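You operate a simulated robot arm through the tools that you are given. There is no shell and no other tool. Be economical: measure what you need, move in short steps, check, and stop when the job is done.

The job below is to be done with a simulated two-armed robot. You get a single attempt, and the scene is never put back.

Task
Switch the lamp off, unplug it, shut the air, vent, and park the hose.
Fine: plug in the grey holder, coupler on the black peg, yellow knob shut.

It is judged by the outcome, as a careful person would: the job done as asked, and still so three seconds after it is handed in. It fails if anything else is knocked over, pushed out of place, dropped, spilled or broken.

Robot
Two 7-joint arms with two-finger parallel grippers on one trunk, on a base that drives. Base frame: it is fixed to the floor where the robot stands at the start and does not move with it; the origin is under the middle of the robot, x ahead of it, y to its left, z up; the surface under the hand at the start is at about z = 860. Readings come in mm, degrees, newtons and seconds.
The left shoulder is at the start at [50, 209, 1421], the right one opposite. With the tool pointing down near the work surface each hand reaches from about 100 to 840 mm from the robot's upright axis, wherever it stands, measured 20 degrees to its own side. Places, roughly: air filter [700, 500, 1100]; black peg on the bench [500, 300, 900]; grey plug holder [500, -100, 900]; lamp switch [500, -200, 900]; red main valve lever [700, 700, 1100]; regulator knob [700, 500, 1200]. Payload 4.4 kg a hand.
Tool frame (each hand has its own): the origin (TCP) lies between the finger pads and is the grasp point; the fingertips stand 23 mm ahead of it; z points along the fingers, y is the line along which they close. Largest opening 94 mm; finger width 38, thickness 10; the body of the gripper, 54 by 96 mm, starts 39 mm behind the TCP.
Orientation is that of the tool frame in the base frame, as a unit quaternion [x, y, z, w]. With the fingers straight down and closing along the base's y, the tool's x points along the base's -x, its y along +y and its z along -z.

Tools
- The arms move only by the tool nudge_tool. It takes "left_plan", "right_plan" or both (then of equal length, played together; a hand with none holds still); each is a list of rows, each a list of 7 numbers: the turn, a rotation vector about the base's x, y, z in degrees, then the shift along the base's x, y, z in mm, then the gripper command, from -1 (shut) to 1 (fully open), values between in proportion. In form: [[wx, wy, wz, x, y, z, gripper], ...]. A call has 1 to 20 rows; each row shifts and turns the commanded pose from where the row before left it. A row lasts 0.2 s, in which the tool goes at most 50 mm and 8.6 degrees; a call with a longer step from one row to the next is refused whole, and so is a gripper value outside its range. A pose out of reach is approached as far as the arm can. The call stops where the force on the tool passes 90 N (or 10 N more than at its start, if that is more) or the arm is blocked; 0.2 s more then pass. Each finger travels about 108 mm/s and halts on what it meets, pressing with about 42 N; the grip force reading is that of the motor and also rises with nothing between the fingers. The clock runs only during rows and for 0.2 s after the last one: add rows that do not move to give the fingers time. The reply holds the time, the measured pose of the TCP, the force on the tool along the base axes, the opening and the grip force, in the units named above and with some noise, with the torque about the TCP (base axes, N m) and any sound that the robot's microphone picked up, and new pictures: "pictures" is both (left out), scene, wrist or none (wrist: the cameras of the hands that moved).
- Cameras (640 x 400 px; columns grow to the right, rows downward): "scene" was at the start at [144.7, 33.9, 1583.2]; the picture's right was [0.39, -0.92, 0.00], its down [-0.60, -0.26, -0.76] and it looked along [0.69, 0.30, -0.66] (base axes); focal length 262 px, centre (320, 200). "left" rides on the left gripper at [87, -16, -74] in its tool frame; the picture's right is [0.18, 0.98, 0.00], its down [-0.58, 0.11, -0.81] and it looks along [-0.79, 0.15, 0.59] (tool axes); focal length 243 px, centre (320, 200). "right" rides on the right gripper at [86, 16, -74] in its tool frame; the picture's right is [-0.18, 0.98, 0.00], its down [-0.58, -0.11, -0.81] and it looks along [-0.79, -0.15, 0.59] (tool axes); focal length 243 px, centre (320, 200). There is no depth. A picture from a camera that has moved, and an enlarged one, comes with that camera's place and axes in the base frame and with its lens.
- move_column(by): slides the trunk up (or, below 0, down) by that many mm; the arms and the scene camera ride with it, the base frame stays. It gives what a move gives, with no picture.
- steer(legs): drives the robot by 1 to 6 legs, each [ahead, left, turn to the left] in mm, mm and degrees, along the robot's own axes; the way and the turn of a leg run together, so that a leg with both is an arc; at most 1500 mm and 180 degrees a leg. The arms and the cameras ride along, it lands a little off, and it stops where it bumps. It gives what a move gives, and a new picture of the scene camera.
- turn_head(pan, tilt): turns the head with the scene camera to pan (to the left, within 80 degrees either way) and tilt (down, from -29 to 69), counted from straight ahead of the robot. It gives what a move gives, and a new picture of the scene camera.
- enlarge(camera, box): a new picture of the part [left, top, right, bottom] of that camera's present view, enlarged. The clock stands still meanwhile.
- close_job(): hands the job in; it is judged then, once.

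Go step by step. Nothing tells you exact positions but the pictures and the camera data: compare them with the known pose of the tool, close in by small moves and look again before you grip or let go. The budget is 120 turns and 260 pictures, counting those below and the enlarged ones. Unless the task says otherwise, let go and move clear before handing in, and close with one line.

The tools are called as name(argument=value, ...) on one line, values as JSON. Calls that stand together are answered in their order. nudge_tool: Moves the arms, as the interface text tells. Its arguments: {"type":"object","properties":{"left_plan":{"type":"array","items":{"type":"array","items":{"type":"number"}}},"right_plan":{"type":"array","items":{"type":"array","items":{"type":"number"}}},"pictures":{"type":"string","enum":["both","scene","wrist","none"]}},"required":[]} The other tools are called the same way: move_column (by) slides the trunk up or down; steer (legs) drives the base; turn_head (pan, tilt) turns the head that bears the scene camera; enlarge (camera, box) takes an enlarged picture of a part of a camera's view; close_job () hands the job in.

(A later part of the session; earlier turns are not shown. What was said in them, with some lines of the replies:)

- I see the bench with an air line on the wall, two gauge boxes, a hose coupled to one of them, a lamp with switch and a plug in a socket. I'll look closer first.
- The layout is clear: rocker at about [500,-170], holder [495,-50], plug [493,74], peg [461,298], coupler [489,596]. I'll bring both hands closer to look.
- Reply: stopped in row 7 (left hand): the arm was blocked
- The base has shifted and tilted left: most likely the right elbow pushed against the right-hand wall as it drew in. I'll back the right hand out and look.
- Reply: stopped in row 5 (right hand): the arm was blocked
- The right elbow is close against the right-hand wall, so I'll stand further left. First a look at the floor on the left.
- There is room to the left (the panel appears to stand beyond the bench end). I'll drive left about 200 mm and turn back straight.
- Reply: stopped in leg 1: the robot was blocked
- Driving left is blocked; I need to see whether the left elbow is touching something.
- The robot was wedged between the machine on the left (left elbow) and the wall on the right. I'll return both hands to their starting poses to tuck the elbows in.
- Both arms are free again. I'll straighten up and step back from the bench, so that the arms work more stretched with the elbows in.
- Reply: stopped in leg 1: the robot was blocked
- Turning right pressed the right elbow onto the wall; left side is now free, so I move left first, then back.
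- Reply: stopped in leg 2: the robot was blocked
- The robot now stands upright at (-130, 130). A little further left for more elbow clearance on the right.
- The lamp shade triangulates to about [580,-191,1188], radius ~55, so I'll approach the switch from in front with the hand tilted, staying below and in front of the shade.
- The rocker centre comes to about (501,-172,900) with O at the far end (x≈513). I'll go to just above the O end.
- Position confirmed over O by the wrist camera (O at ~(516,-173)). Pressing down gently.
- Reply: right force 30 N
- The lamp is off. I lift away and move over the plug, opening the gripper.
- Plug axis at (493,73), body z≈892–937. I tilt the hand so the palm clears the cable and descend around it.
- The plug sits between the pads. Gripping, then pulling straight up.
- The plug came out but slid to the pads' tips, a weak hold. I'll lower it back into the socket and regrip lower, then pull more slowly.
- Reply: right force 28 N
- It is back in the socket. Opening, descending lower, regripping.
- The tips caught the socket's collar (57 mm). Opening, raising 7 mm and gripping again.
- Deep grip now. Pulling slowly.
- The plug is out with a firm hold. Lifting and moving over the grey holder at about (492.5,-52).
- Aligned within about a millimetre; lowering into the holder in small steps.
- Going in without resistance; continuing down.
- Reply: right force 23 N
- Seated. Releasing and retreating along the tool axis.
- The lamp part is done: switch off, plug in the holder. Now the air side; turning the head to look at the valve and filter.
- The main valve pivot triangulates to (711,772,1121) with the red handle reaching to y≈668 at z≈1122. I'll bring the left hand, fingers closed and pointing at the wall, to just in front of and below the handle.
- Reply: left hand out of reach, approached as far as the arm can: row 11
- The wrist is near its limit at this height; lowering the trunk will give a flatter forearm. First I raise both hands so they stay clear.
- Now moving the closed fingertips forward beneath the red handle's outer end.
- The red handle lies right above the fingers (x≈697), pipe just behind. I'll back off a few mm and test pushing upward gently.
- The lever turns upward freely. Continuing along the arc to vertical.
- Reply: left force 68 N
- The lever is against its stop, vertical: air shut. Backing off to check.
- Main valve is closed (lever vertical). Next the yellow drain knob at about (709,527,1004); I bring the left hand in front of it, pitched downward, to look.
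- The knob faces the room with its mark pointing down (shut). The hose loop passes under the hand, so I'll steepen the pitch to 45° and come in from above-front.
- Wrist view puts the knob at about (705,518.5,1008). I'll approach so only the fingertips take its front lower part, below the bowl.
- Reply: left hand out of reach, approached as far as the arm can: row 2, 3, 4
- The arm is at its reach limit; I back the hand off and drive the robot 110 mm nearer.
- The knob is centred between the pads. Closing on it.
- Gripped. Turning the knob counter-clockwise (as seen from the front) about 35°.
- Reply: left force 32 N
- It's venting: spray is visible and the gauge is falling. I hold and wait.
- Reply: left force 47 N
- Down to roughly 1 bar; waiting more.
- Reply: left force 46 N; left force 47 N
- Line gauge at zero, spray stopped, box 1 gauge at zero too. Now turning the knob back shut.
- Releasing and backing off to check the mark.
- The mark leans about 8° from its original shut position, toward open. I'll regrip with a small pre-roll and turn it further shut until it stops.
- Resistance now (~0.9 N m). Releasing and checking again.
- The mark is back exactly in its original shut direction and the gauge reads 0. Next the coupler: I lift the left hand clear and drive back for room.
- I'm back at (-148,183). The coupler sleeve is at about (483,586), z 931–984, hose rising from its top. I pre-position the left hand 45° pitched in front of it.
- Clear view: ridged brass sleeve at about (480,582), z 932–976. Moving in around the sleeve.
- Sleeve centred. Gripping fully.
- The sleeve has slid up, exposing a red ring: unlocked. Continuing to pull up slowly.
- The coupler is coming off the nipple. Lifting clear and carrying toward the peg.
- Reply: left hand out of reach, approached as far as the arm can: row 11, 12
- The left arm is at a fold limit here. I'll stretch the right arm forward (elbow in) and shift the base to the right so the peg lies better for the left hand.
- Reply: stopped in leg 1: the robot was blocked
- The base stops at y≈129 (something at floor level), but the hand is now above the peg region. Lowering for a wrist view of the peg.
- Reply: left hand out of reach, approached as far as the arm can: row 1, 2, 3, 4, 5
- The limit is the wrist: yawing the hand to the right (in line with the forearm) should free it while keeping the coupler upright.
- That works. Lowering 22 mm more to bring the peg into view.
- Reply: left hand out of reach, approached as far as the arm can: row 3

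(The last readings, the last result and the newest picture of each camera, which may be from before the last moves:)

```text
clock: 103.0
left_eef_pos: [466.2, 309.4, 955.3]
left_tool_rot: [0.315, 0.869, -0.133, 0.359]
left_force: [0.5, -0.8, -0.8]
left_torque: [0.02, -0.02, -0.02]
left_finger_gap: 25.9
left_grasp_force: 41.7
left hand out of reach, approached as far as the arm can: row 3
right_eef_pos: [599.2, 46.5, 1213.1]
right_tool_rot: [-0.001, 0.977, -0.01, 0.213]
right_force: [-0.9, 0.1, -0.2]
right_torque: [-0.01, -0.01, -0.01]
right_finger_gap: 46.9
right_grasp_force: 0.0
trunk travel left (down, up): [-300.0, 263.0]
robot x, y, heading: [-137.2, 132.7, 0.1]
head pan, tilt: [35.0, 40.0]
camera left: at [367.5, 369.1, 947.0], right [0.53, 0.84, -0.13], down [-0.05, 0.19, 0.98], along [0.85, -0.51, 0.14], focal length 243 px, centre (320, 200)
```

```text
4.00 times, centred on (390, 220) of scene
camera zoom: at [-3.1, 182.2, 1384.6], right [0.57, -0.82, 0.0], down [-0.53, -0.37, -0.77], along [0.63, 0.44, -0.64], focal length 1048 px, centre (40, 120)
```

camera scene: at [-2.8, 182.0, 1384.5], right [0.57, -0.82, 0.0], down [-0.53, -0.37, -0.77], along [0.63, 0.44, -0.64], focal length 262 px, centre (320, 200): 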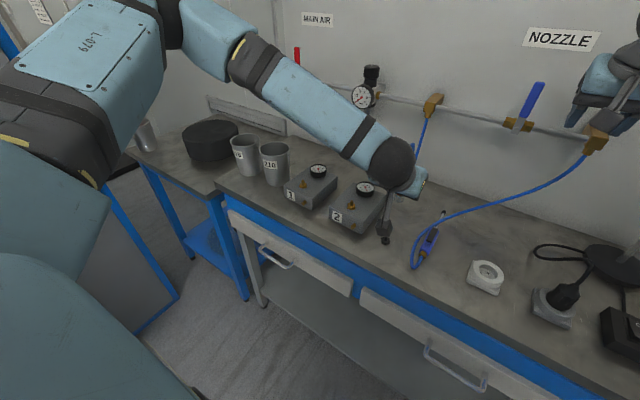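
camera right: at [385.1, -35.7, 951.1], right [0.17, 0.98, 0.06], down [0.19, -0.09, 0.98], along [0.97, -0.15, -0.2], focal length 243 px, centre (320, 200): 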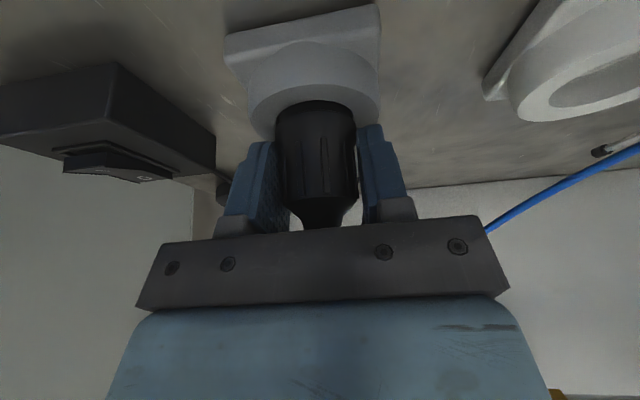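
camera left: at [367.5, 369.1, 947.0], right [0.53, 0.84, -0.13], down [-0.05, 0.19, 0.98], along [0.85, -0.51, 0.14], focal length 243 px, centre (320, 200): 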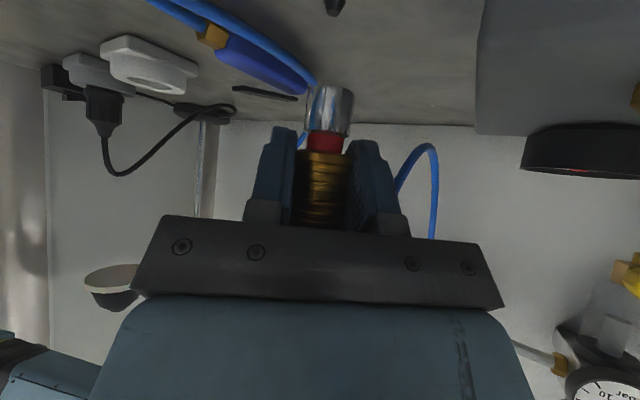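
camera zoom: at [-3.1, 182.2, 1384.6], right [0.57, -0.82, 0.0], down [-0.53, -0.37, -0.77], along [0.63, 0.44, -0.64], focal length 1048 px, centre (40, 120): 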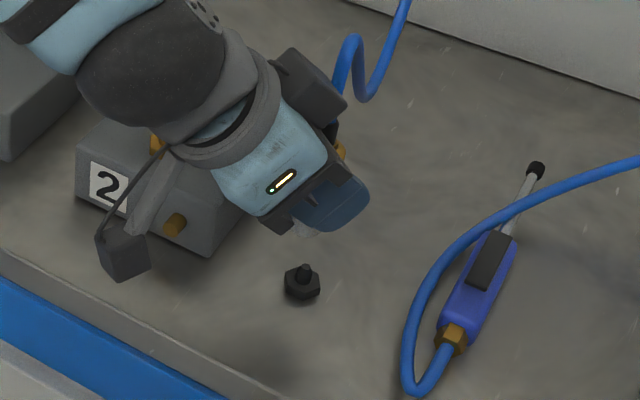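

The stud top triangulates to (466,303.6,879), coupler bottom at about TCP−44. I'll yaw the hand a bit further to regain reach, then align above the peg.

nudge_tool(left_plan=[[0, 0, -8, 0, 0, 3, -1], [0, 0, -8, 0, -2, 0, -1], [0, 0, 0, 0, -3, -4, -1], [0, 0, 0, 0, 0, -6, -1]], pictures="wrist")

enlarge(camera="scene", box=[340, 170, 440, 270])

```text
clock: 104.0
left_eef_pos: [464.7, 306.8, 952.5]
left_tool_rot: [0.433, 0.816, -0.181, 0.337]
left_force: [0.1, 0.0, -1.1]
left_torque: [0.0, -0.01, 0.02]
left_finger_gap: 26.0
left_grasp_force: 42.1
left hand out of reach, approached as far as the arm can: row 4
right_eef_pos: [598.6, 46.8, 1212.2]
right_tool_rot: [-0.001, 0.977, -0.009, 0.213]
right_force: [-0.4, 0.6, 0.8]
right_torque: [0.02, 0.01, 0.0]
right_finger_gap: 46.8
right_grasp_force: 0.0
trunk travel left (down, up): [-300.0, 263.0]
robot x, y, heading: [-137.0, 131.0, 0.1]
head pan, tilt: [35.0, 40.0]
camera left: at [387.1, 390.5, 943.0], right [0.74, 0.66, -0.13], down [0.0, 0.19, 0.98], along [0.67, -0.73, 0.14], focal length 243 px, centre (320, 200)
```

left: 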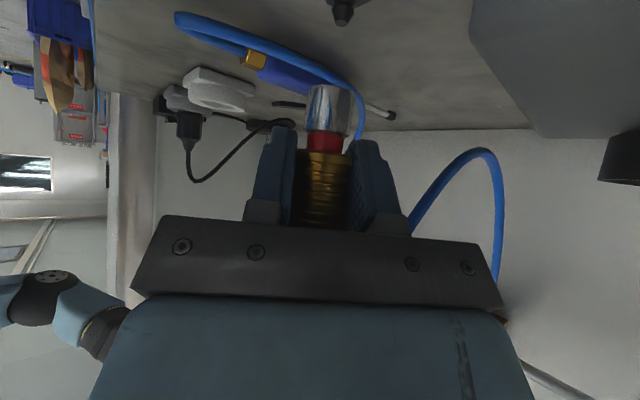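

```text
4.00 times, centred on (390, 220) of scene
camera zoom: at [-3.1, 182.0, 1384.6], right [0.57, -0.82, 0.0], down [-0.53, -0.37, -0.77], along [0.63, 0.44, -0.64], focal length 1048 px, centre (40, 120)
```

zoom: 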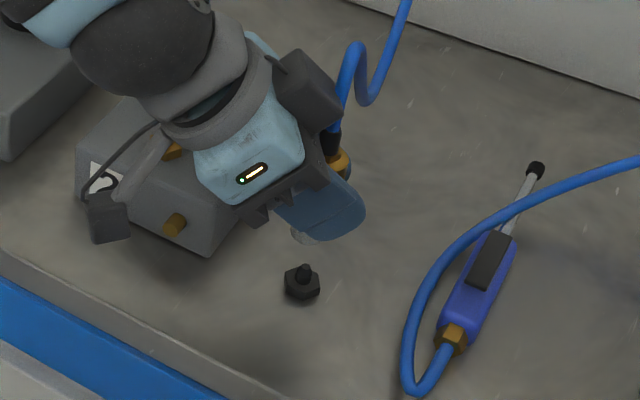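

The limit is the low height relative to the shoulder. I'll raise the hand 95 mm and lower the trunk 100 mm, which gives a better arm posture.

nudge_tool(left_plan=[[0, 0, 0, 0, 0, 25, -1], [0, 0, 0, 0, 0, 35, -1], [0, 0, 0, 0, 0, 35, -1]], pictures="none")

move_column(by=-100)

turn_head(pan=22, tilt=40)

enlarge(camera="left", box=[240, 0, 400, 140])

enlarge(camera="scene", box=[280, 170, 400, 270])

```text
clock: 104.8
left_eef_pos: [466.5, 307.5, 1048.7]
left_tool_rot: [0.433, 0.815, -0.181, 0.338]
left_force: [0.5, 0.1, -1.0]
left_torque: [-0.01, 0.01, -0.01]
left_finger_gap: 25.9
left_grasp_force: 42.3
right_eef_pos: [598.2, 48.3, 1213.3]
right_tool_rot: [-0.003, 0.977, -0.01, 0.213]
right_force: [0.0, 0.9, 0.1]
right_torque: [-0.05, 0.01, 0.02]
right_finger_gap: 47.1
right_grasp_force: 0.1
trunk travel left (down, up): [-300.0, 263.0]
robot x, y, heading: [-137.7, 133.5, -0.1]
head pan, tilt: [35.0, 40.0]
```

```text
clock: 106.2
left_eef_pos: [465.9, 305.0, 948.5]
left_tool_rot: [0.433, 0.816, -0.18, 0.338]
left_force: [-1.0, -0.3, -1.5]
left_torque: [0.02, -0.02, -0.01]
left_finger_gap: 25.8
left_grasp_force: 42.3
right_eef_pos: [598.1, 47.4, 1112.1]
right_tool_rot: [-0.001, 0.977, -0.009, 0.213]
right_force: [0.2, 0.1, 0.5]
right_torque: [0.02, -0.05, 0.01]
right_finger_gap: 47.2
right_grasp_force: 0.0
trunk travel left (down, up): [-200.0, 363.0]
robot x, y, heading: [-138.9, 134.0, -0.1]
head pan, tilt: [35.0, 40.0]
```

```text
clock: 106.9
left_eef_pos: [464.7, 305.0, 948.4]
left_tool_rot: [0.433, 0.816, -0.18, 0.337]
left_force: [-0.6, -0.1, -1.5]
left_torque: [0.02, -0.01, -0.03]
left_finger_gap: 25.9
left_grasp_force: 42.4
right_eef_pos: [598.1, 47.5, 1113.4]
right_tool_rot: [-0.001, 0.977, -0.01, 0.214]
right_force: [0.3, -1.3, 0.5]
right_torque: [0.02, 0.0, 0.0]
right_finger_gap: 46.9
right_grasp_force: 0.1
trunk travel left (down, up): [-200.0, 363.0]
robot x, y, heading: [-139.0, 129.3, -0.0]
head pan, tilt: [22.0, 40.0]
camera scene: at [6.2, 165.1, 1284.6], right [0.38, -0.93, 0.0], down [-0.6, -0.24, -0.77], along [0.71, 0.29, -0.64], focal length 262 px, centre (320, 200)
```

scene: 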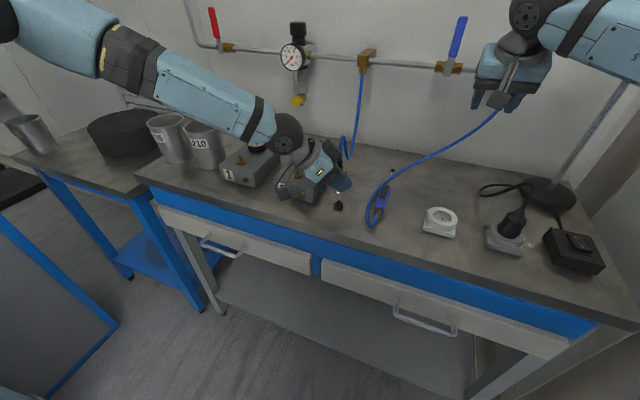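

```text
2.86 times, centred on (320, 70) of left
camera zoom: at [388.6, 389.6, 938.5], right [0.74, 0.66, -0.13], down [0.0, 0.19, 0.98], along [0.67, -0.73, 0.14], focal length 693 px, centre (320, 571)
```

zoom: 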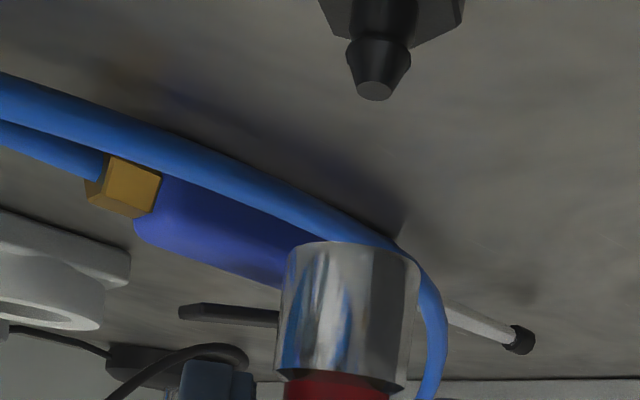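

```text
4.00 times, centred on (340, 220) of scene
camera zoom: at [6.2, 165.1, 1284.6], right [0.38, -0.93, 0.0], down [-0.6, -0.24, -0.77], along [0.71, 0.29, -0.64], focal length 1048 px, centre (240, 120)
```

zoom: 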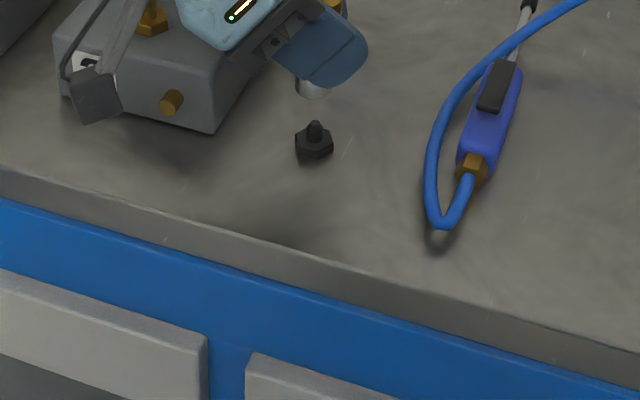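

Peg tip is at (466.9,302.6,879); the coupler's axis is ~2.5 mm off in x and y. Correcting and lowering to just above the stud.

nudge_tool(left_plan=[[0, 0, 0, 2.5, -2.5, 0, -1], [0, 0, 0, 0, 0, -8, -1], [0, 0, 0, 0, 0, -8, -1], [0, 0, 0, 0, 0, 0, -1]], pictures="none")

enlarge(camera="left", box=[260, 0, 400, 140])

enlarge(camera="scene", box=[310, 180, 370, 230])

```text
clock: 107.9
left_eef_pos: [468.5, 302.8, 931.0]
left_tool_rot: [0.433, 0.816, -0.181, 0.337]
left_force: [-0.2, 0.3, -1.4]
left_torque: [-0.04, 0.02, -0.03]
left_finger_gap: 26.1
left_grasp_force: 41.8
right_eef_pos: [598.2, 47.3, 1111.9]
right_tool_rot: [-0.001, 0.977, -0.009, 0.213]
right_force: [0.2, 0.0, 0.8]
right_torque: [0.0, 0.0, 0.0]
right_finger_gap: 46.7
right_grasp_force: 0.0
trunk travel left (down, up): [-200.0, 363.0]
robot x, y, heading: [-141.1, 133.0, -0.0]
head pan, tilt: [22.0, 40.0]
```

```text
2.86 times, centred on (330, 70) of left
camera zoom: at [390.7, 387.2, 922.4], right [0.74, 0.66, -0.13], down [0.0, 0.19, 0.98], along [0.67, -0.73, 0.14], focal length 693 px, centre (291, 571)
```

zoom: 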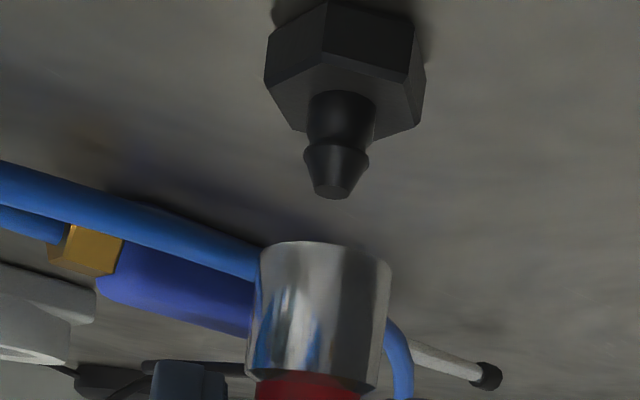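

```text
8.00 times, centred on (340, 205) of scene
camera zoom: at [6.1, 165.0, 1284.6], right [0.38, -0.93, 0.0], down [-0.6, -0.24, -0.77], along [0.71, 0.29, -0.64], focal length 2097 px, centre (160, 160)
```

zoom: 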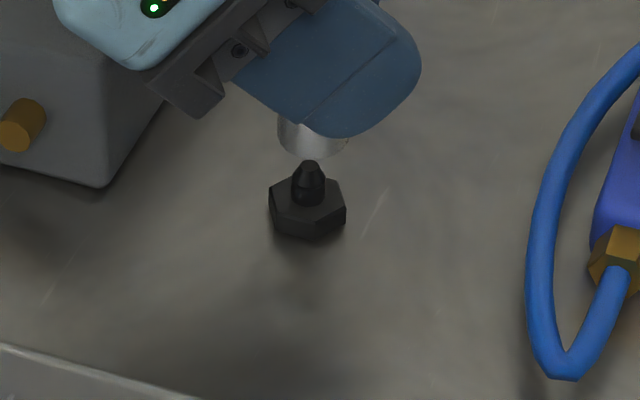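

Aligned within a millimetre. Lowering onto the stud in small steps.

nudge_tool(left_plan=[[0, 0, 0, 0, 0.5, -4, -1], [0, 0, 0, 0, 0, -4, -1], [0, 0, 0, 0, 0, -3, -1], [0, 0, 0, 0, 0, -3, -1]], pictures="wrist")

enlarge(camera="scene", box=[310, 180, 370, 230])

```text
clock: 108.9
left_eef_pos: [468.8, 303.2, 918.5]
left_tool_rot: [0.434, 0.816, -0.181, 0.336]
left_force: [0.6, 0.7, -0.6]
left_torque: [0.0, -0.01, -0.01]
left_finger_gap: 26.1
left_grasp_force: 42.1
right_eef_pos: [599.1, 46.8, 1112.3]
right_tool_rot: [-0.001, 0.977, -0.009, 0.213]
right_force: [1.2, -0.3, 1.2]
right_torque: [-0.02, 0.0, 0.0]
right_finger_gap: 47.1
right_grasp_force: 0.1
trunk travel left (down, up): [-200.0, 363.0]
robot x, y, heading: [-143.5, 131.4, -0.2]
head pan, tilt: [22.0, 40.0]
camera left: at [390.9, 387.1, 908.9], right [0.74, 0.66, -0.13], down [0.0, 0.19, 0.98], along [0.67, -0.73, 0.14], focal length 243 px, centre (320, 200)
```

left: 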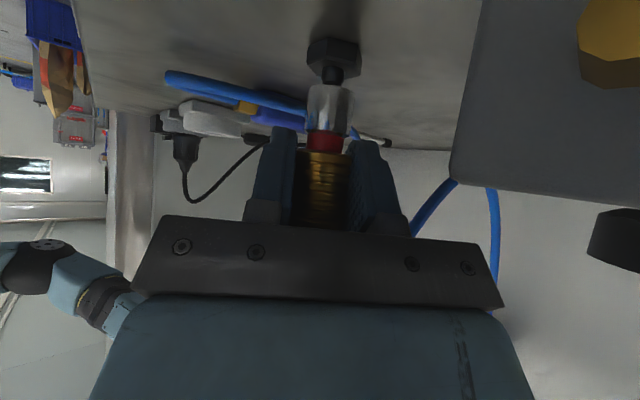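

```text
8.00 times, centred on (340, 205) of scene
camera zoom: at [6.2, 165.0, 1284.6], right [0.38, -0.93, 0.0], down [-0.6, -0.24, -0.77], along [0.71, 0.29, -0.64], focal length 2097 px, centre (160, 160)
```

zoom: 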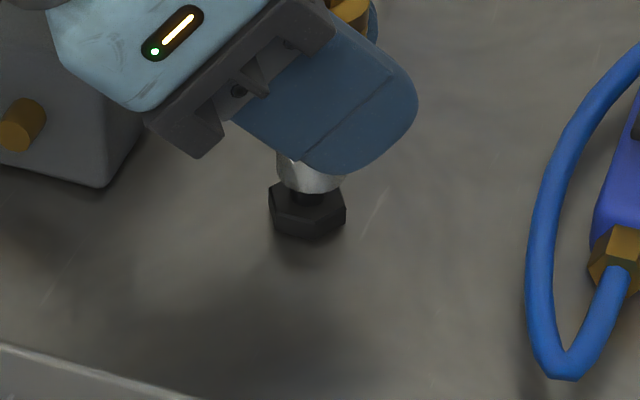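

The stud is entering the coupler with no force. Continuing to seat it.

nudge_tool(left_plan=[[0, 0, 0, -0.3, 0.4, -3, -1], [0, 0, 0, 0, 0, -3, -1], [0, 0, 0, 0, 0, -3, -1], [0, 0, 0, 0, 0, -2, -1], [0, 0, 0, 0, 0, -2, -1]], pictures="wrist")

enlarge(camera="left", box=[260, 20, 400, 160])

```text
clock: 110.1
left_eef_pos: [467.2, 302.0, 905.3]
left_tool_rot: [0.433, 0.816, -0.18, 0.338]
left_force: [2.5, 2.5, 5.8]
left_torque: [0.14, -0.13, -0.02]
left_finger_gap: 26.0
left_grasp_force: 42.0
right_eef_pos: [598.7, 47.1, 1112.0]
right_tool_rot: [0.0, 0.977, -0.01, 0.213]
right_force: [0.0, 0.3, -0.5]
right_torque: [0.02, -0.02, 0.01]
right_finger_gap: 46.9
right_grasp_force: 0.0
trunk travel left (down, up): [-200.0, 363.0]
robot x, y, heading: [-142.5, 132.9, 0.0]
head pan, tilt: [22.0, 40.0]
camera left: at [390.4, 387.4, 896.6], right [0.74, 0.66, -0.13], down [0.0, 0.2, 0.98], along [0.67, -0.73, 0.14], focal length 243 px, centre (320, 200)
```

left: 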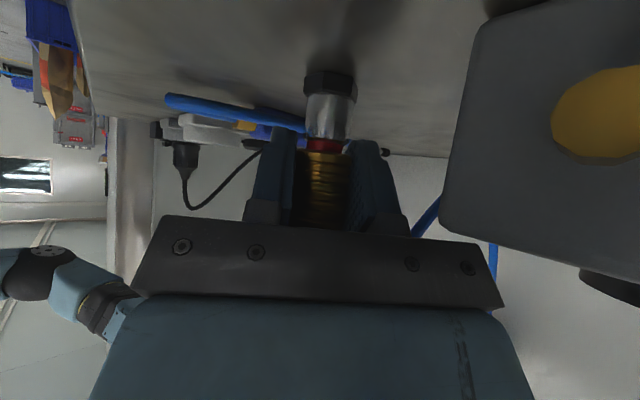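

```text
2.86 times, centred on (330, 90) of left
camera zoom: at [390.4, 387.4, 896.6], right [0.74, 0.66, -0.13], down [0.0, 0.2, 0.98], along [0.67, -0.73, 0.14], focal length 693 px, centre (291, 514)
```

zoom: 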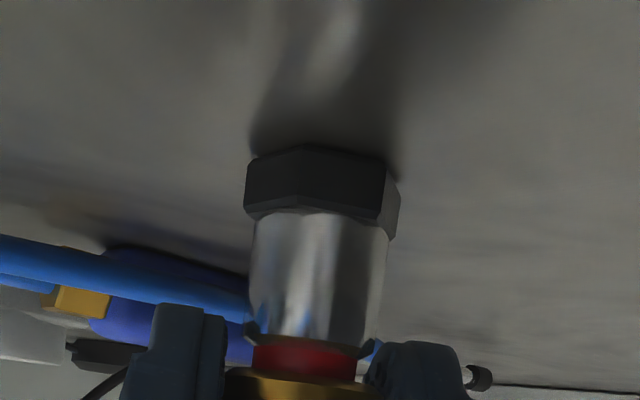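

Seated on the hex; the red ring is still slightly visible. Pressing a few mm more so the sleeve closes.

nudge_tool(left_plan=[[0, 0, 0, 0, 0, -2, -1], [0, 0, 0, 0, 0, -2, -1], [0, 0, 0, 0, 0, -2, -1]], pictures="none")

enlarge(camera="left", box=[260, 20, 400, 160])

```text
clock: 110.9
left_eef_pos: [466.4, 302.2, 902.7]
left_tool_rot: [0.433, 0.815, -0.179, 0.341]
left_force: [6.4, 2.4, 27.6]
left_torque: [0.28, 0.0, -0.05]
left_finger_gap: 26.1
left_grasp_force: 42.1
right_eef_pos: [596.5, 46.2, 1114.4]
right_tool_rot: [-0.002, 0.977, -0.008, 0.214]
right_force: [-0.5, -0.1, -0.9]
right_torque: [0.04, 0.0, 0.02]
right_finger_gap: 46.7
right_grasp_force: 0.0
trunk travel left (down, up): [-200.0, 363.0]
robot x, y, heading: [-138.9, 134.0, 0.1]
head pan, tilt: [22.0, 40.0]
```

```text
2.86 times, centred on (330, 90) of left
camera zoom: at [390.1, 387.4, 893.1], right [0.74, 0.66, -0.13], down [0.0, 0.2, 0.98], along [0.67, -0.73, 0.15], focal length 693 px, centre (291, 514)
```

zoom: 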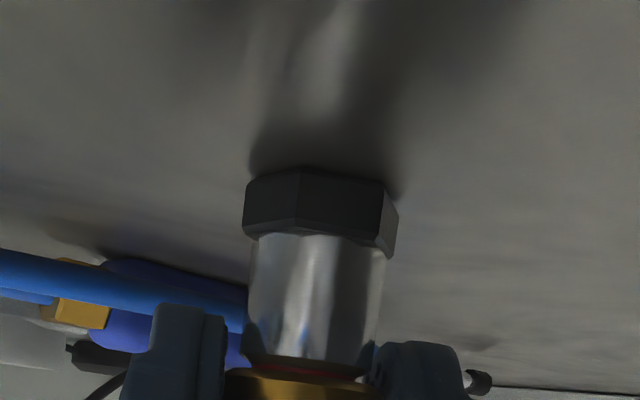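

Sleeve closed over the peg. Releasing and retreating along the tool axis.

nudge_tool(left_plan=[[0, 0, 0, 0, 0, 2, -1], [0, 0, 0, 0, 0, 0, 0.3], [0, 0, 0, 0, 0, 0, 0.3], [0, 0, 0, 0, 0, 0, 0.3], [0, 0, 0, -5, 7, 8, 0.3], [0, 0, 0, -8, 12, 14, 0.3], [0, 0, 0, -8, 12, 14, 0.3], [0, 0, 0, -8, 12, 20, 0.3]])

enlarge(camera="left", box=[240, 0, 420, 160])

enlarge(camera="scene", box=[280, 150, 380, 230])

```text
clock: 112.7
left_eef_pos: [438.2, 347.9, 955.2]
left_tool_rot: [0.434, 0.816, -0.182, 0.336]
left_force: [0.4, 0.7, 0.1]
left_torque: [-0.01, -0.01, -0.01]
left_finger_gap: 61.2
left_grasp_force: 0.1
right_eef_pos: [597.2, 48.2, 1112.8]
right_tool_rot: [0.0, 0.977, -0.009, 0.213]
right_force: [0.0, 0.1, 0.3]
right_torque: [-0.02, 0.0, -0.03]
right_finger_gap: 46.9
right_grasp_force: 0.1
trunk travel left (down, up): [-200.0, 363.0]
robot x, y, heading: [-141.8, 132.4, -0.1]
head pan, tilt: [22.0, 40.0]
camera scene: at [5.3, 166.0, 1284.6], right [0.38, -0.93, 0.0], down [-0.6, -0.24, -0.77], along [0.71, 0.29, -0.64], focal length 262 px, centre (320, 200)
camera left: at [359.9, 433.2, 947.0], right [0.74, 0.66, -0.13], down [0.0, 0.19, 0.98], along [0.67, -0.73, 0.14], focal length 243 px, centre (320, 200)
```

scene: 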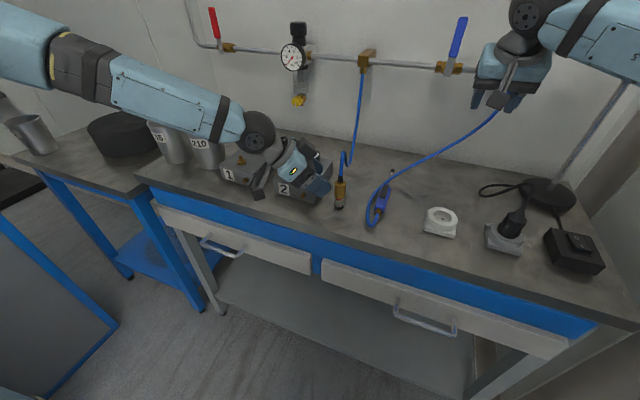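
left: 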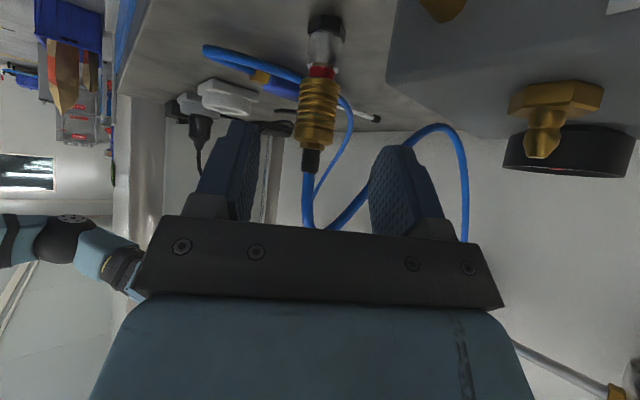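

```text
2.50 times, centred on (330, 80) of left
camera zoom: at [359.9, 433.2, 947.0], right [0.74, 0.66, -0.13], down [0.0, 0.19, 0.98], along [0.67, -0.73, 0.14], focal length 606 px, centre (295, 500)
```

zoom: 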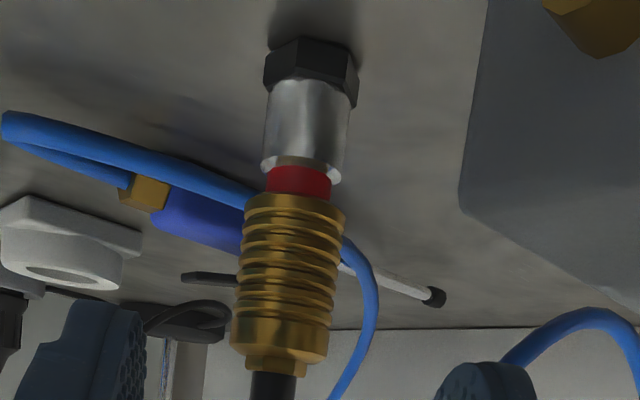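

```text
5.00 times, centred on (330, 190) of scene
camera zoom: at [5.3, 166.0, 1284.6], right [0.38, -0.93, 0.0], down [-0.6, -0.24, -0.77], along [0.71, 0.29, -0.64], focal length 1310 px, centre (270, 250)
```

zoom: 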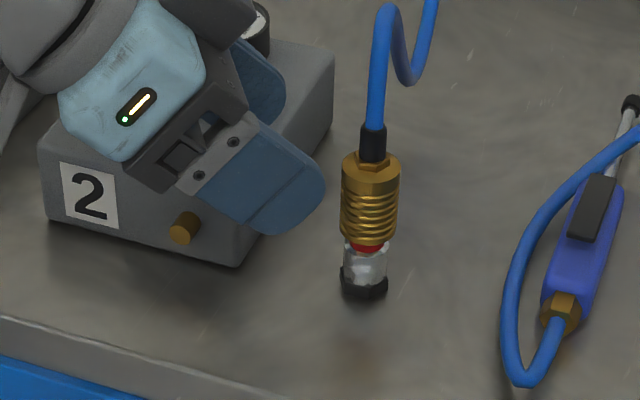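

The sleeve sprang back up showing the red ring, so it isn't latched yet. I'll regrip the sleeve and press down harder.

nudge_tool(left_plan=[[0, 0, 0, 8, -12, -17, 0.3], [0, 0, 0, 8, -12, -14, 0.3], [0, 0, 0, 8, -12, -11, 0.3], [0, 0, 0, 5, -9, -6, 0.3], [0, 0, 0, 0, 0, 0, 0], [0, 0, 0, 0, 0, 0, -1], [0, 0, 0, 0, 0, 0, -1], [0, 0, 0, 0, 0, 0, -1], [0, 0, 0, 0, 0, -3, -1], [0, 0, 0, 0, 0, -3, -1], [0, 0, 0, 0, 0, -3, -1], [0, 0, 0, 0, 0, -3, -1], [0, 0, 0, 0, 0, -3, -1]], pictures="wrist")

enlarge(camera="left", box=[260, 20, 400, 160])

```text
clock: 115.5
left_eef_pos: [468.5, 301.5, 902.2]
left_tool_rot: [0.434, 0.813, -0.179, 0.343]
left_force: [1.8, 10.8, 52.1]
left_torque: [1.26, 0.21, -0.2]
left_finger_gap: 25.7
left_grasp_force: 41.6
right_eef_pos: [593.9, 47.4, 1115.7]
right_tool_rot: [-0.002, 0.976, -0.008, 0.216]
right_force: [-0.7, 0.1, -0.2]
right_torque: [-0.01, -0.03, -0.03]
right_finger_gap: 47.3
right_grasp_force: 0.0
trunk travel left (down, up): [-200.0, 363.0]
robot x, y, heading: [-138.0, 133.6, -0.1]
head pan, tilt: [22.0, 40.0]
camera left: at [390.2, 385.6, 890.9], right [0.74, 0.66, -0.12], down [-0.01, 0.2, 0.98], along [0.67, -0.73, 0.15], focal length 243 px, centre (320, 200)
```

left: 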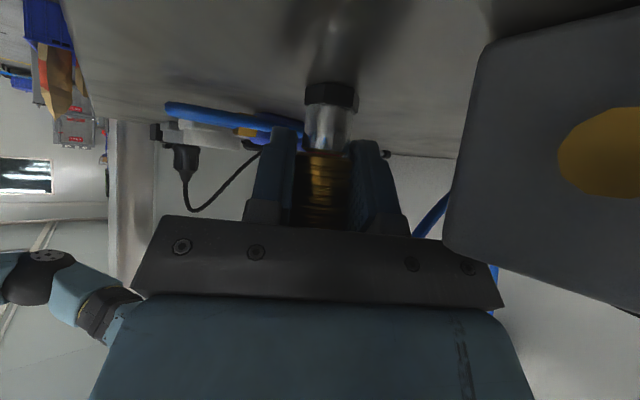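

```text
2.86 times, centred on (330, 90) of left
camera zoom: at [390.2, 385.6, 890.9], right [0.74, 0.66, -0.12], down [-0.01, 0.2, 0.98], along [0.67, -0.73, 0.15], focal length 693 px, centre (291, 514)
```

zoom: 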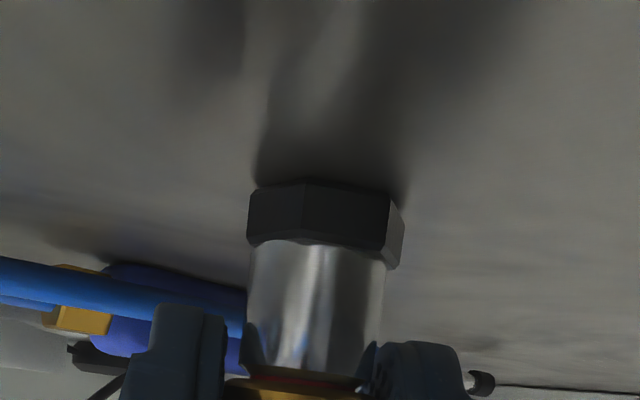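

Pressed with about 52 N, the ring is hidden. Releasing without lifting this time.

nudge_tool(left_plan=[[0, 0, 0, 0, 0, 0, 0.3], [0, 0, 0, 0, 0, 0, 0.3], [0, 0, 0, 0, 0, 0, 0.3], [0, 0, 0, -5, 7, 10, 0.3], [0, 0, 0, -8, 12, 14, 0.3], [0, 0, 0, -8, 12, 14, 0.3], [0, 0, 0, -8, 12, 20, 0.3]], pictures="none")

enlarge(camera="left", box=[240, 0, 420, 160])

```text
clock: 117.1
left_eef_pos: [438.8, 345.3, 950.1]
left_tool_rot: [0.432, 0.816, -0.182, 0.337]
left_force: [-0.2, 0.8, -0.2]
left_torque: [0.0, -0.02, 0.03]
left_finger_gap: 61.2
left_grasp_force: 0.0
right_eef_pos: [597.1, 48.6, 1112.9]
right_tool_rot: [-0.002, 0.977, -0.01, 0.212]
right_force: [0.4, 0.3, -0.6]
right_torque: [-0.01, -0.03, 0.02]
right_finger_gap: 47.0
right_grasp_force: 0.0
trunk travel left (down, up): [-200.0, 363.0]
robot x, y, heading: [-140.5, 131.7, 0.2]
head pan, tilt: [22.0, 40.0]
```

```text
2.50 times, centred on (330, 80) of left
camera zoom: at [360.6, 429.4, 940.9], right [0.74, 0.66, -0.13], down [0.01, 0.19, 0.98], along [0.67, -0.73, 0.14], focal length 606 px, centre (295, 500)
```

zoom: 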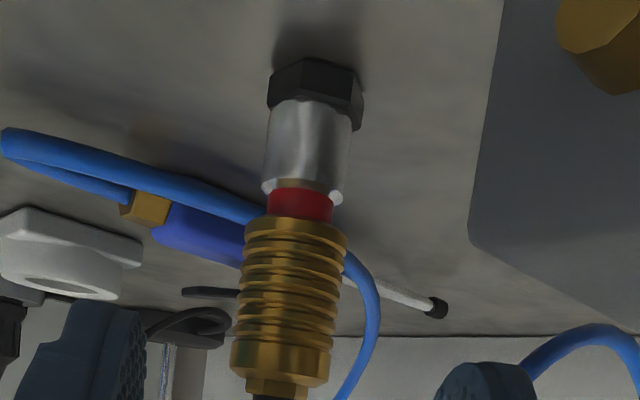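

It sprang back again. One more try, pressing harder and dwelling, in case the latch needs it.

nudge_tool(left_plan=[[0, 0, 0, 8, -12, -17, 0.3], [0, 0, 0, 8, -12, -14, 0.3], [0, 0, 0, 8, -12, -11, 0.3], [0, 0, 0, 5, -7, -2, 0.3], [0, 0, 0, 0, 0, 0, 0], [0, 0, 0, 0, 0, 0, -1], [0, 0, 0, 0, 0, 0, -1], [0, 0, 0, 0, 0, 0, -1], [0, 0, 0, 0, 0, -4, -1], [0, 0, 0, 0, 0, -4, -1], [0, 0, 0, 0, 0, -4, -1], [0, 0, 0, 0, 0, -4, -1], [0, 0, 0, 0, 0, -3, -1], [0, 0, 0, 0, 0, -3, -1], [0, 0, 0, 0, 0, 0, -1], [0, 0, 0, 0, 0, 0, -1], [0, 0, 0, 0, 0, 0, -1], [0, 0, 0, 0, 0, 0, -1]], pictures="wrist")

enlarge(camera="left", box=[260, 20, 400, 160])

enlarge(camera="scene", box=[300, 150, 380, 230])

```text
clock: 120.2
left_eef_pos: [468.5, 301.1, 901.5]
left_tool_rot: [0.435, 0.81, -0.177, 0.351]
left_force: [-25.5, 7.5, 37.4]
left_torque: [2.28, 0.39, 0.44]
left_finger_gap: 25.9
left_grasp_force: 42.1
right_eef_pos: [593.5, 48.7, 1115.7]
right_tool_rot: [-0.002, 0.977, -0.008, 0.215]
right_force: [0.4, -0.2, -0.1]
right_torque: [-0.01, -0.03, 0.02]
right_finger_gap: 46.8
right_grasp_force: 0.0
trunk travel left (down, up): [-200.0, 363.0]
robot x, y, heading: [-140.6, 130.7, 0.3]
head pan, tilt: [22.0, 40.0]
stopped in row 15 (left hand): the force on the tool passed its limit at 92 N (the readings are from after the stop); the commanded pose is now the measured one
camera left: at [391.5, 384.8, 889.4], right [0.75, 0.66, -0.12], down [-0.02, 0.2, 0.98], along [0.66, -0.73, 0.17], focal length 243 px, centre (320, 200)
```

left: 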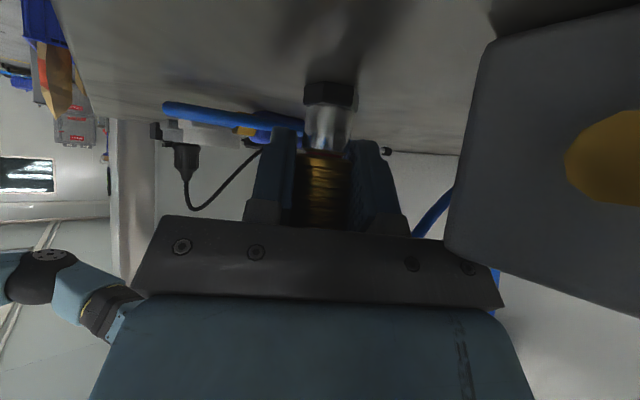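

```text
2.86 times, centred on (330, 90) of left
camera zoom: at [391.5, 384.8, 889.4], right [0.75, 0.66, -0.12], down [-0.02, 0.2, 0.98], along [0.66, -0.73, 0.17], focal length 693 px, centre (291, 514)
```

zoom: 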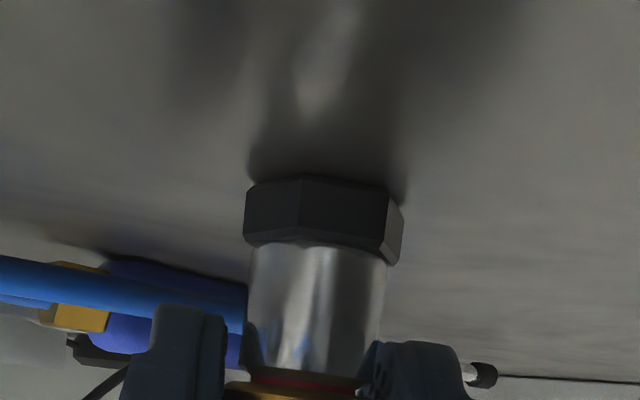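

```text
5.00 times, centred on (340, 190) of scene
camera zoom: at [-0.7, 165.6, 1284.7], right [0.38, -0.93, 0.0], down [-0.59, -0.24, -0.77], along [0.71, 0.29, -0.64], focal length 1310 px, centre (220, 250)
```

zoom: 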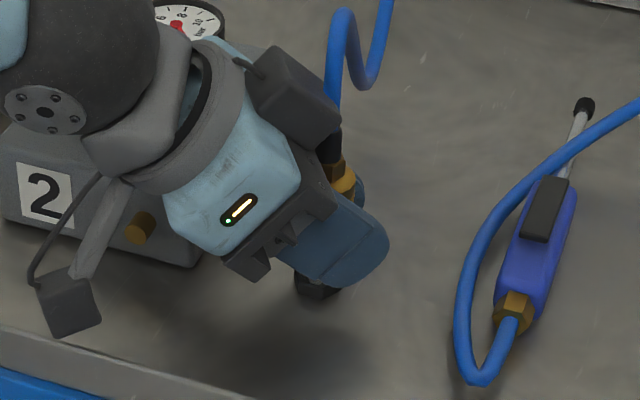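

Pressed to the force limit. Releasing and checking.

nudge_tool(left_plan=[[0, 0, 0, 0, 0, 0, 0.3], [0, 0, 0, 0, 0, 0, 0.3], [0, 0, 0, 0, 0, 0, 0.3], [0, 0, 0, -5, 7, 10, 0.3], [0, 0, 0, -8, 12, 14, 0.3], [0, 0, 0, -8, 12, 14, 0.3], [0, 0, 0, -8, 12, 20, 0.3]], pictures="none")

enlarge(camera="left", box=[240, 0, 420, 160])

enlarge(camera="scene", box=[300, 150, 380, 230])

```text
clock: 121.8
left_eef_pos: [443.5, 343.1, 955.2]
left_tool_rot: [0.434, 0.813, -0.178, 0.345]
left_force: [-1.2, 0.2, 0.2]
left_torque: [0.02, -0.01, 0.06]
left_finger_gap: 61.0
left_grasp_force: 0.1
right_eef_pos: [597.9, 47.9, 1112.8]
right_tool_rot: [-0.001, 0.977, -0.009, 0.213]
right_force: [-0.2, -0.2, 0.7]
right_torque: [0.0, -0.03, -0.03]
right_finger_gap: 46.8
right_grasp_force: 0.2
trunk travel left (down, up): [-200.0, 363.0]
robot x, y, heading: [-140.9, 132.7, 0.3]
head pan, tilt: [22.0, 40.0]
```

```text
2.50 times, centred on (330, 80) of left
camera zoom: at [365.7, 428.7, 943.3], right [0.74, 0.66, -0.12], down [-0.01, 0.2, 0.98], along [0.67, -0.73, 0.16], focal length 606 px, centre (295, 500)
```

zoom: 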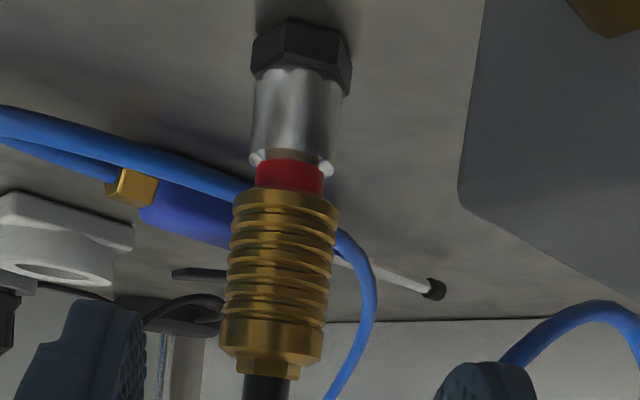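

```text
5.00 times, centred on (340, 190) of scene
camera zoom: at [4.9, 165.1, 1284.7], right [0.38, -0.93, 0.0], down [-0.59, -0.24, -0.77], along [0.71, 0.29, -0.64], focal length 1310 px, centre (220, 250)
```

zoom: 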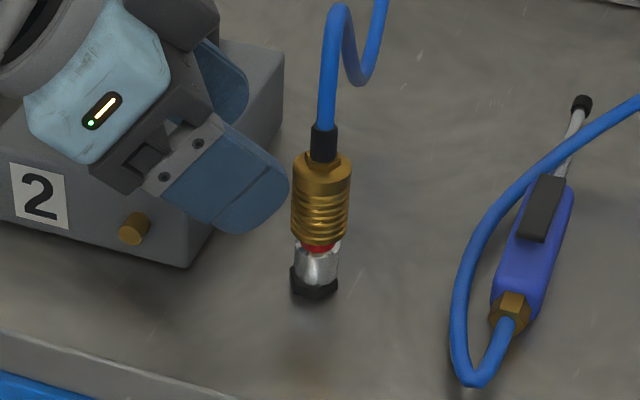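

The coupler stands fully down on the peg's hex and is stable; the sleeve's free position is evidently raised on this plain parking peg. I withdraw the hand and do a final check.

nudge_tool(left_plan=[[0, 0, 0, -15, 20, 25, 0.3], [0, 0, 0, -10, 25, 35, 0.3], [0, 0, 0, 0, 25, 40, 0.3], [0, 0, 0, 0, 25, 40, 0.3], [0, 0, 0, 0, 20, 40, 0.3]], pictures="scene")

enlarge(camera="scene", box=[180, 0, 380, 120])

enlarge(camera="scene", box=[310, 130, 610, 300])

```text
clock: 123.0
left_eef_pos: [419.2, 460.9, 1134.7]
left_tool_rot: [0.435, 0.812, -0.178, 0.345]
left_force: [0.5, 0.2, -0.7]
left_torque: [-0.01, -0.03, 0.02]
left_finger_gap: 61.1
left_grasp_force: 0.0
right_eef_pos: [598.8, 47.9, 1113.2]
right_tool_rot: [-0.001, 0.977, -0.009, 0.214]
right_force: [0.1, 0.7, 0.2]
right_torque: [0.03, -0.01, -0.03]
right_finger_gap: 47.0
right_grasp_force: 0.1
trunk travel left (down, up): [-200.0, 363.0]
robot x, y, heading: [-140.0, 135.3, -0.1]
head pan, tilt: [22.0, 40.0]
camera scene: at [5.2, 165.2, 1284.7], right [0.38, -0.93, 0.0], down [-0.59, -0.24, -0.77], along [0.71, 0.29, -0.64], focal length 262 px, centre (320, 200)
```

scene: 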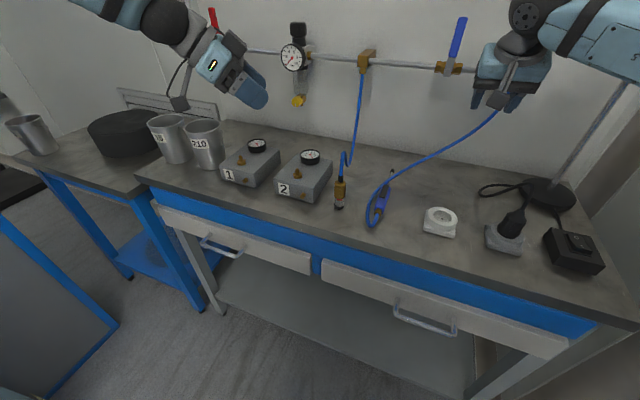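

```text
3.20 times, centred on (280, 60) of scene
camera zoom: at [5.2, 165.2, 1284.7], right [0.38, -0.93, 0.0], down [-0.59, -0.24, -0.77], along [0.71, 0.29, -0.64], focal length 839 px, centre (448, 648)
```

zoom: 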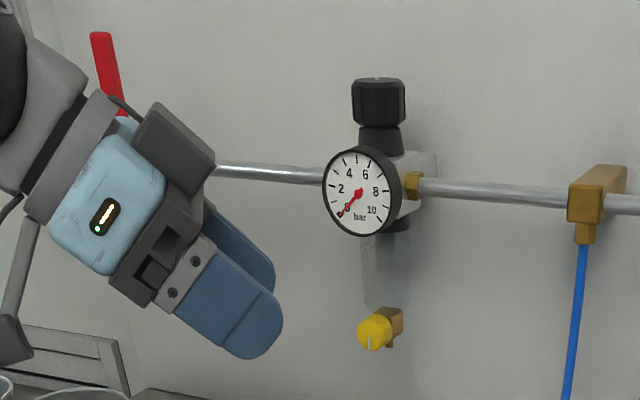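

```text
2.13 times, centred on (460, 215) of scene
camera zoom: at [5.2, 165.2, 1284.7], right [0.38, -0.93, 0.0], down [-0.59, -0.24, -0.77], along [0.71, 0.29, -0.64], focal length 559 px, centre (21, 168)
```

zoom: 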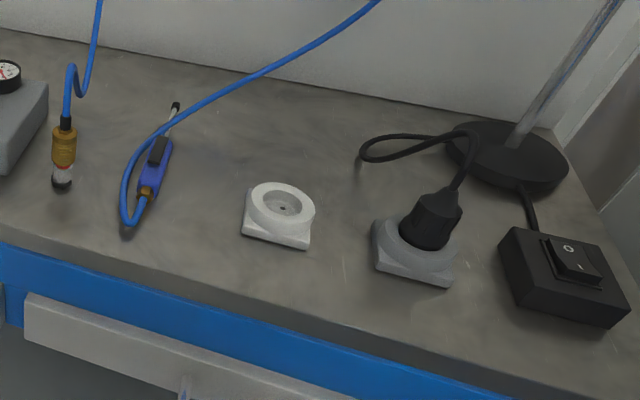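

Everything checks out: lamp off, plug in the grey holder, main lever closed, gauge at 0 bar, yellow knob shut, coupler standing on the peg, both hands clear.

close_job()

```text
The job is handed in.
```

I've handed the job in: the lamp is off and its plug is in the grey holder, the main air valve is shut, and the line is vented to 0 bar. The yellow knob is shut again and the coupler is on the black peg, but its sleeve never locked there: it sprang back up each time I pressed it, so nothing but the fit holds it. Early on the right arm pushed against the wall and moved the base a little; I saw nothing knocked over.
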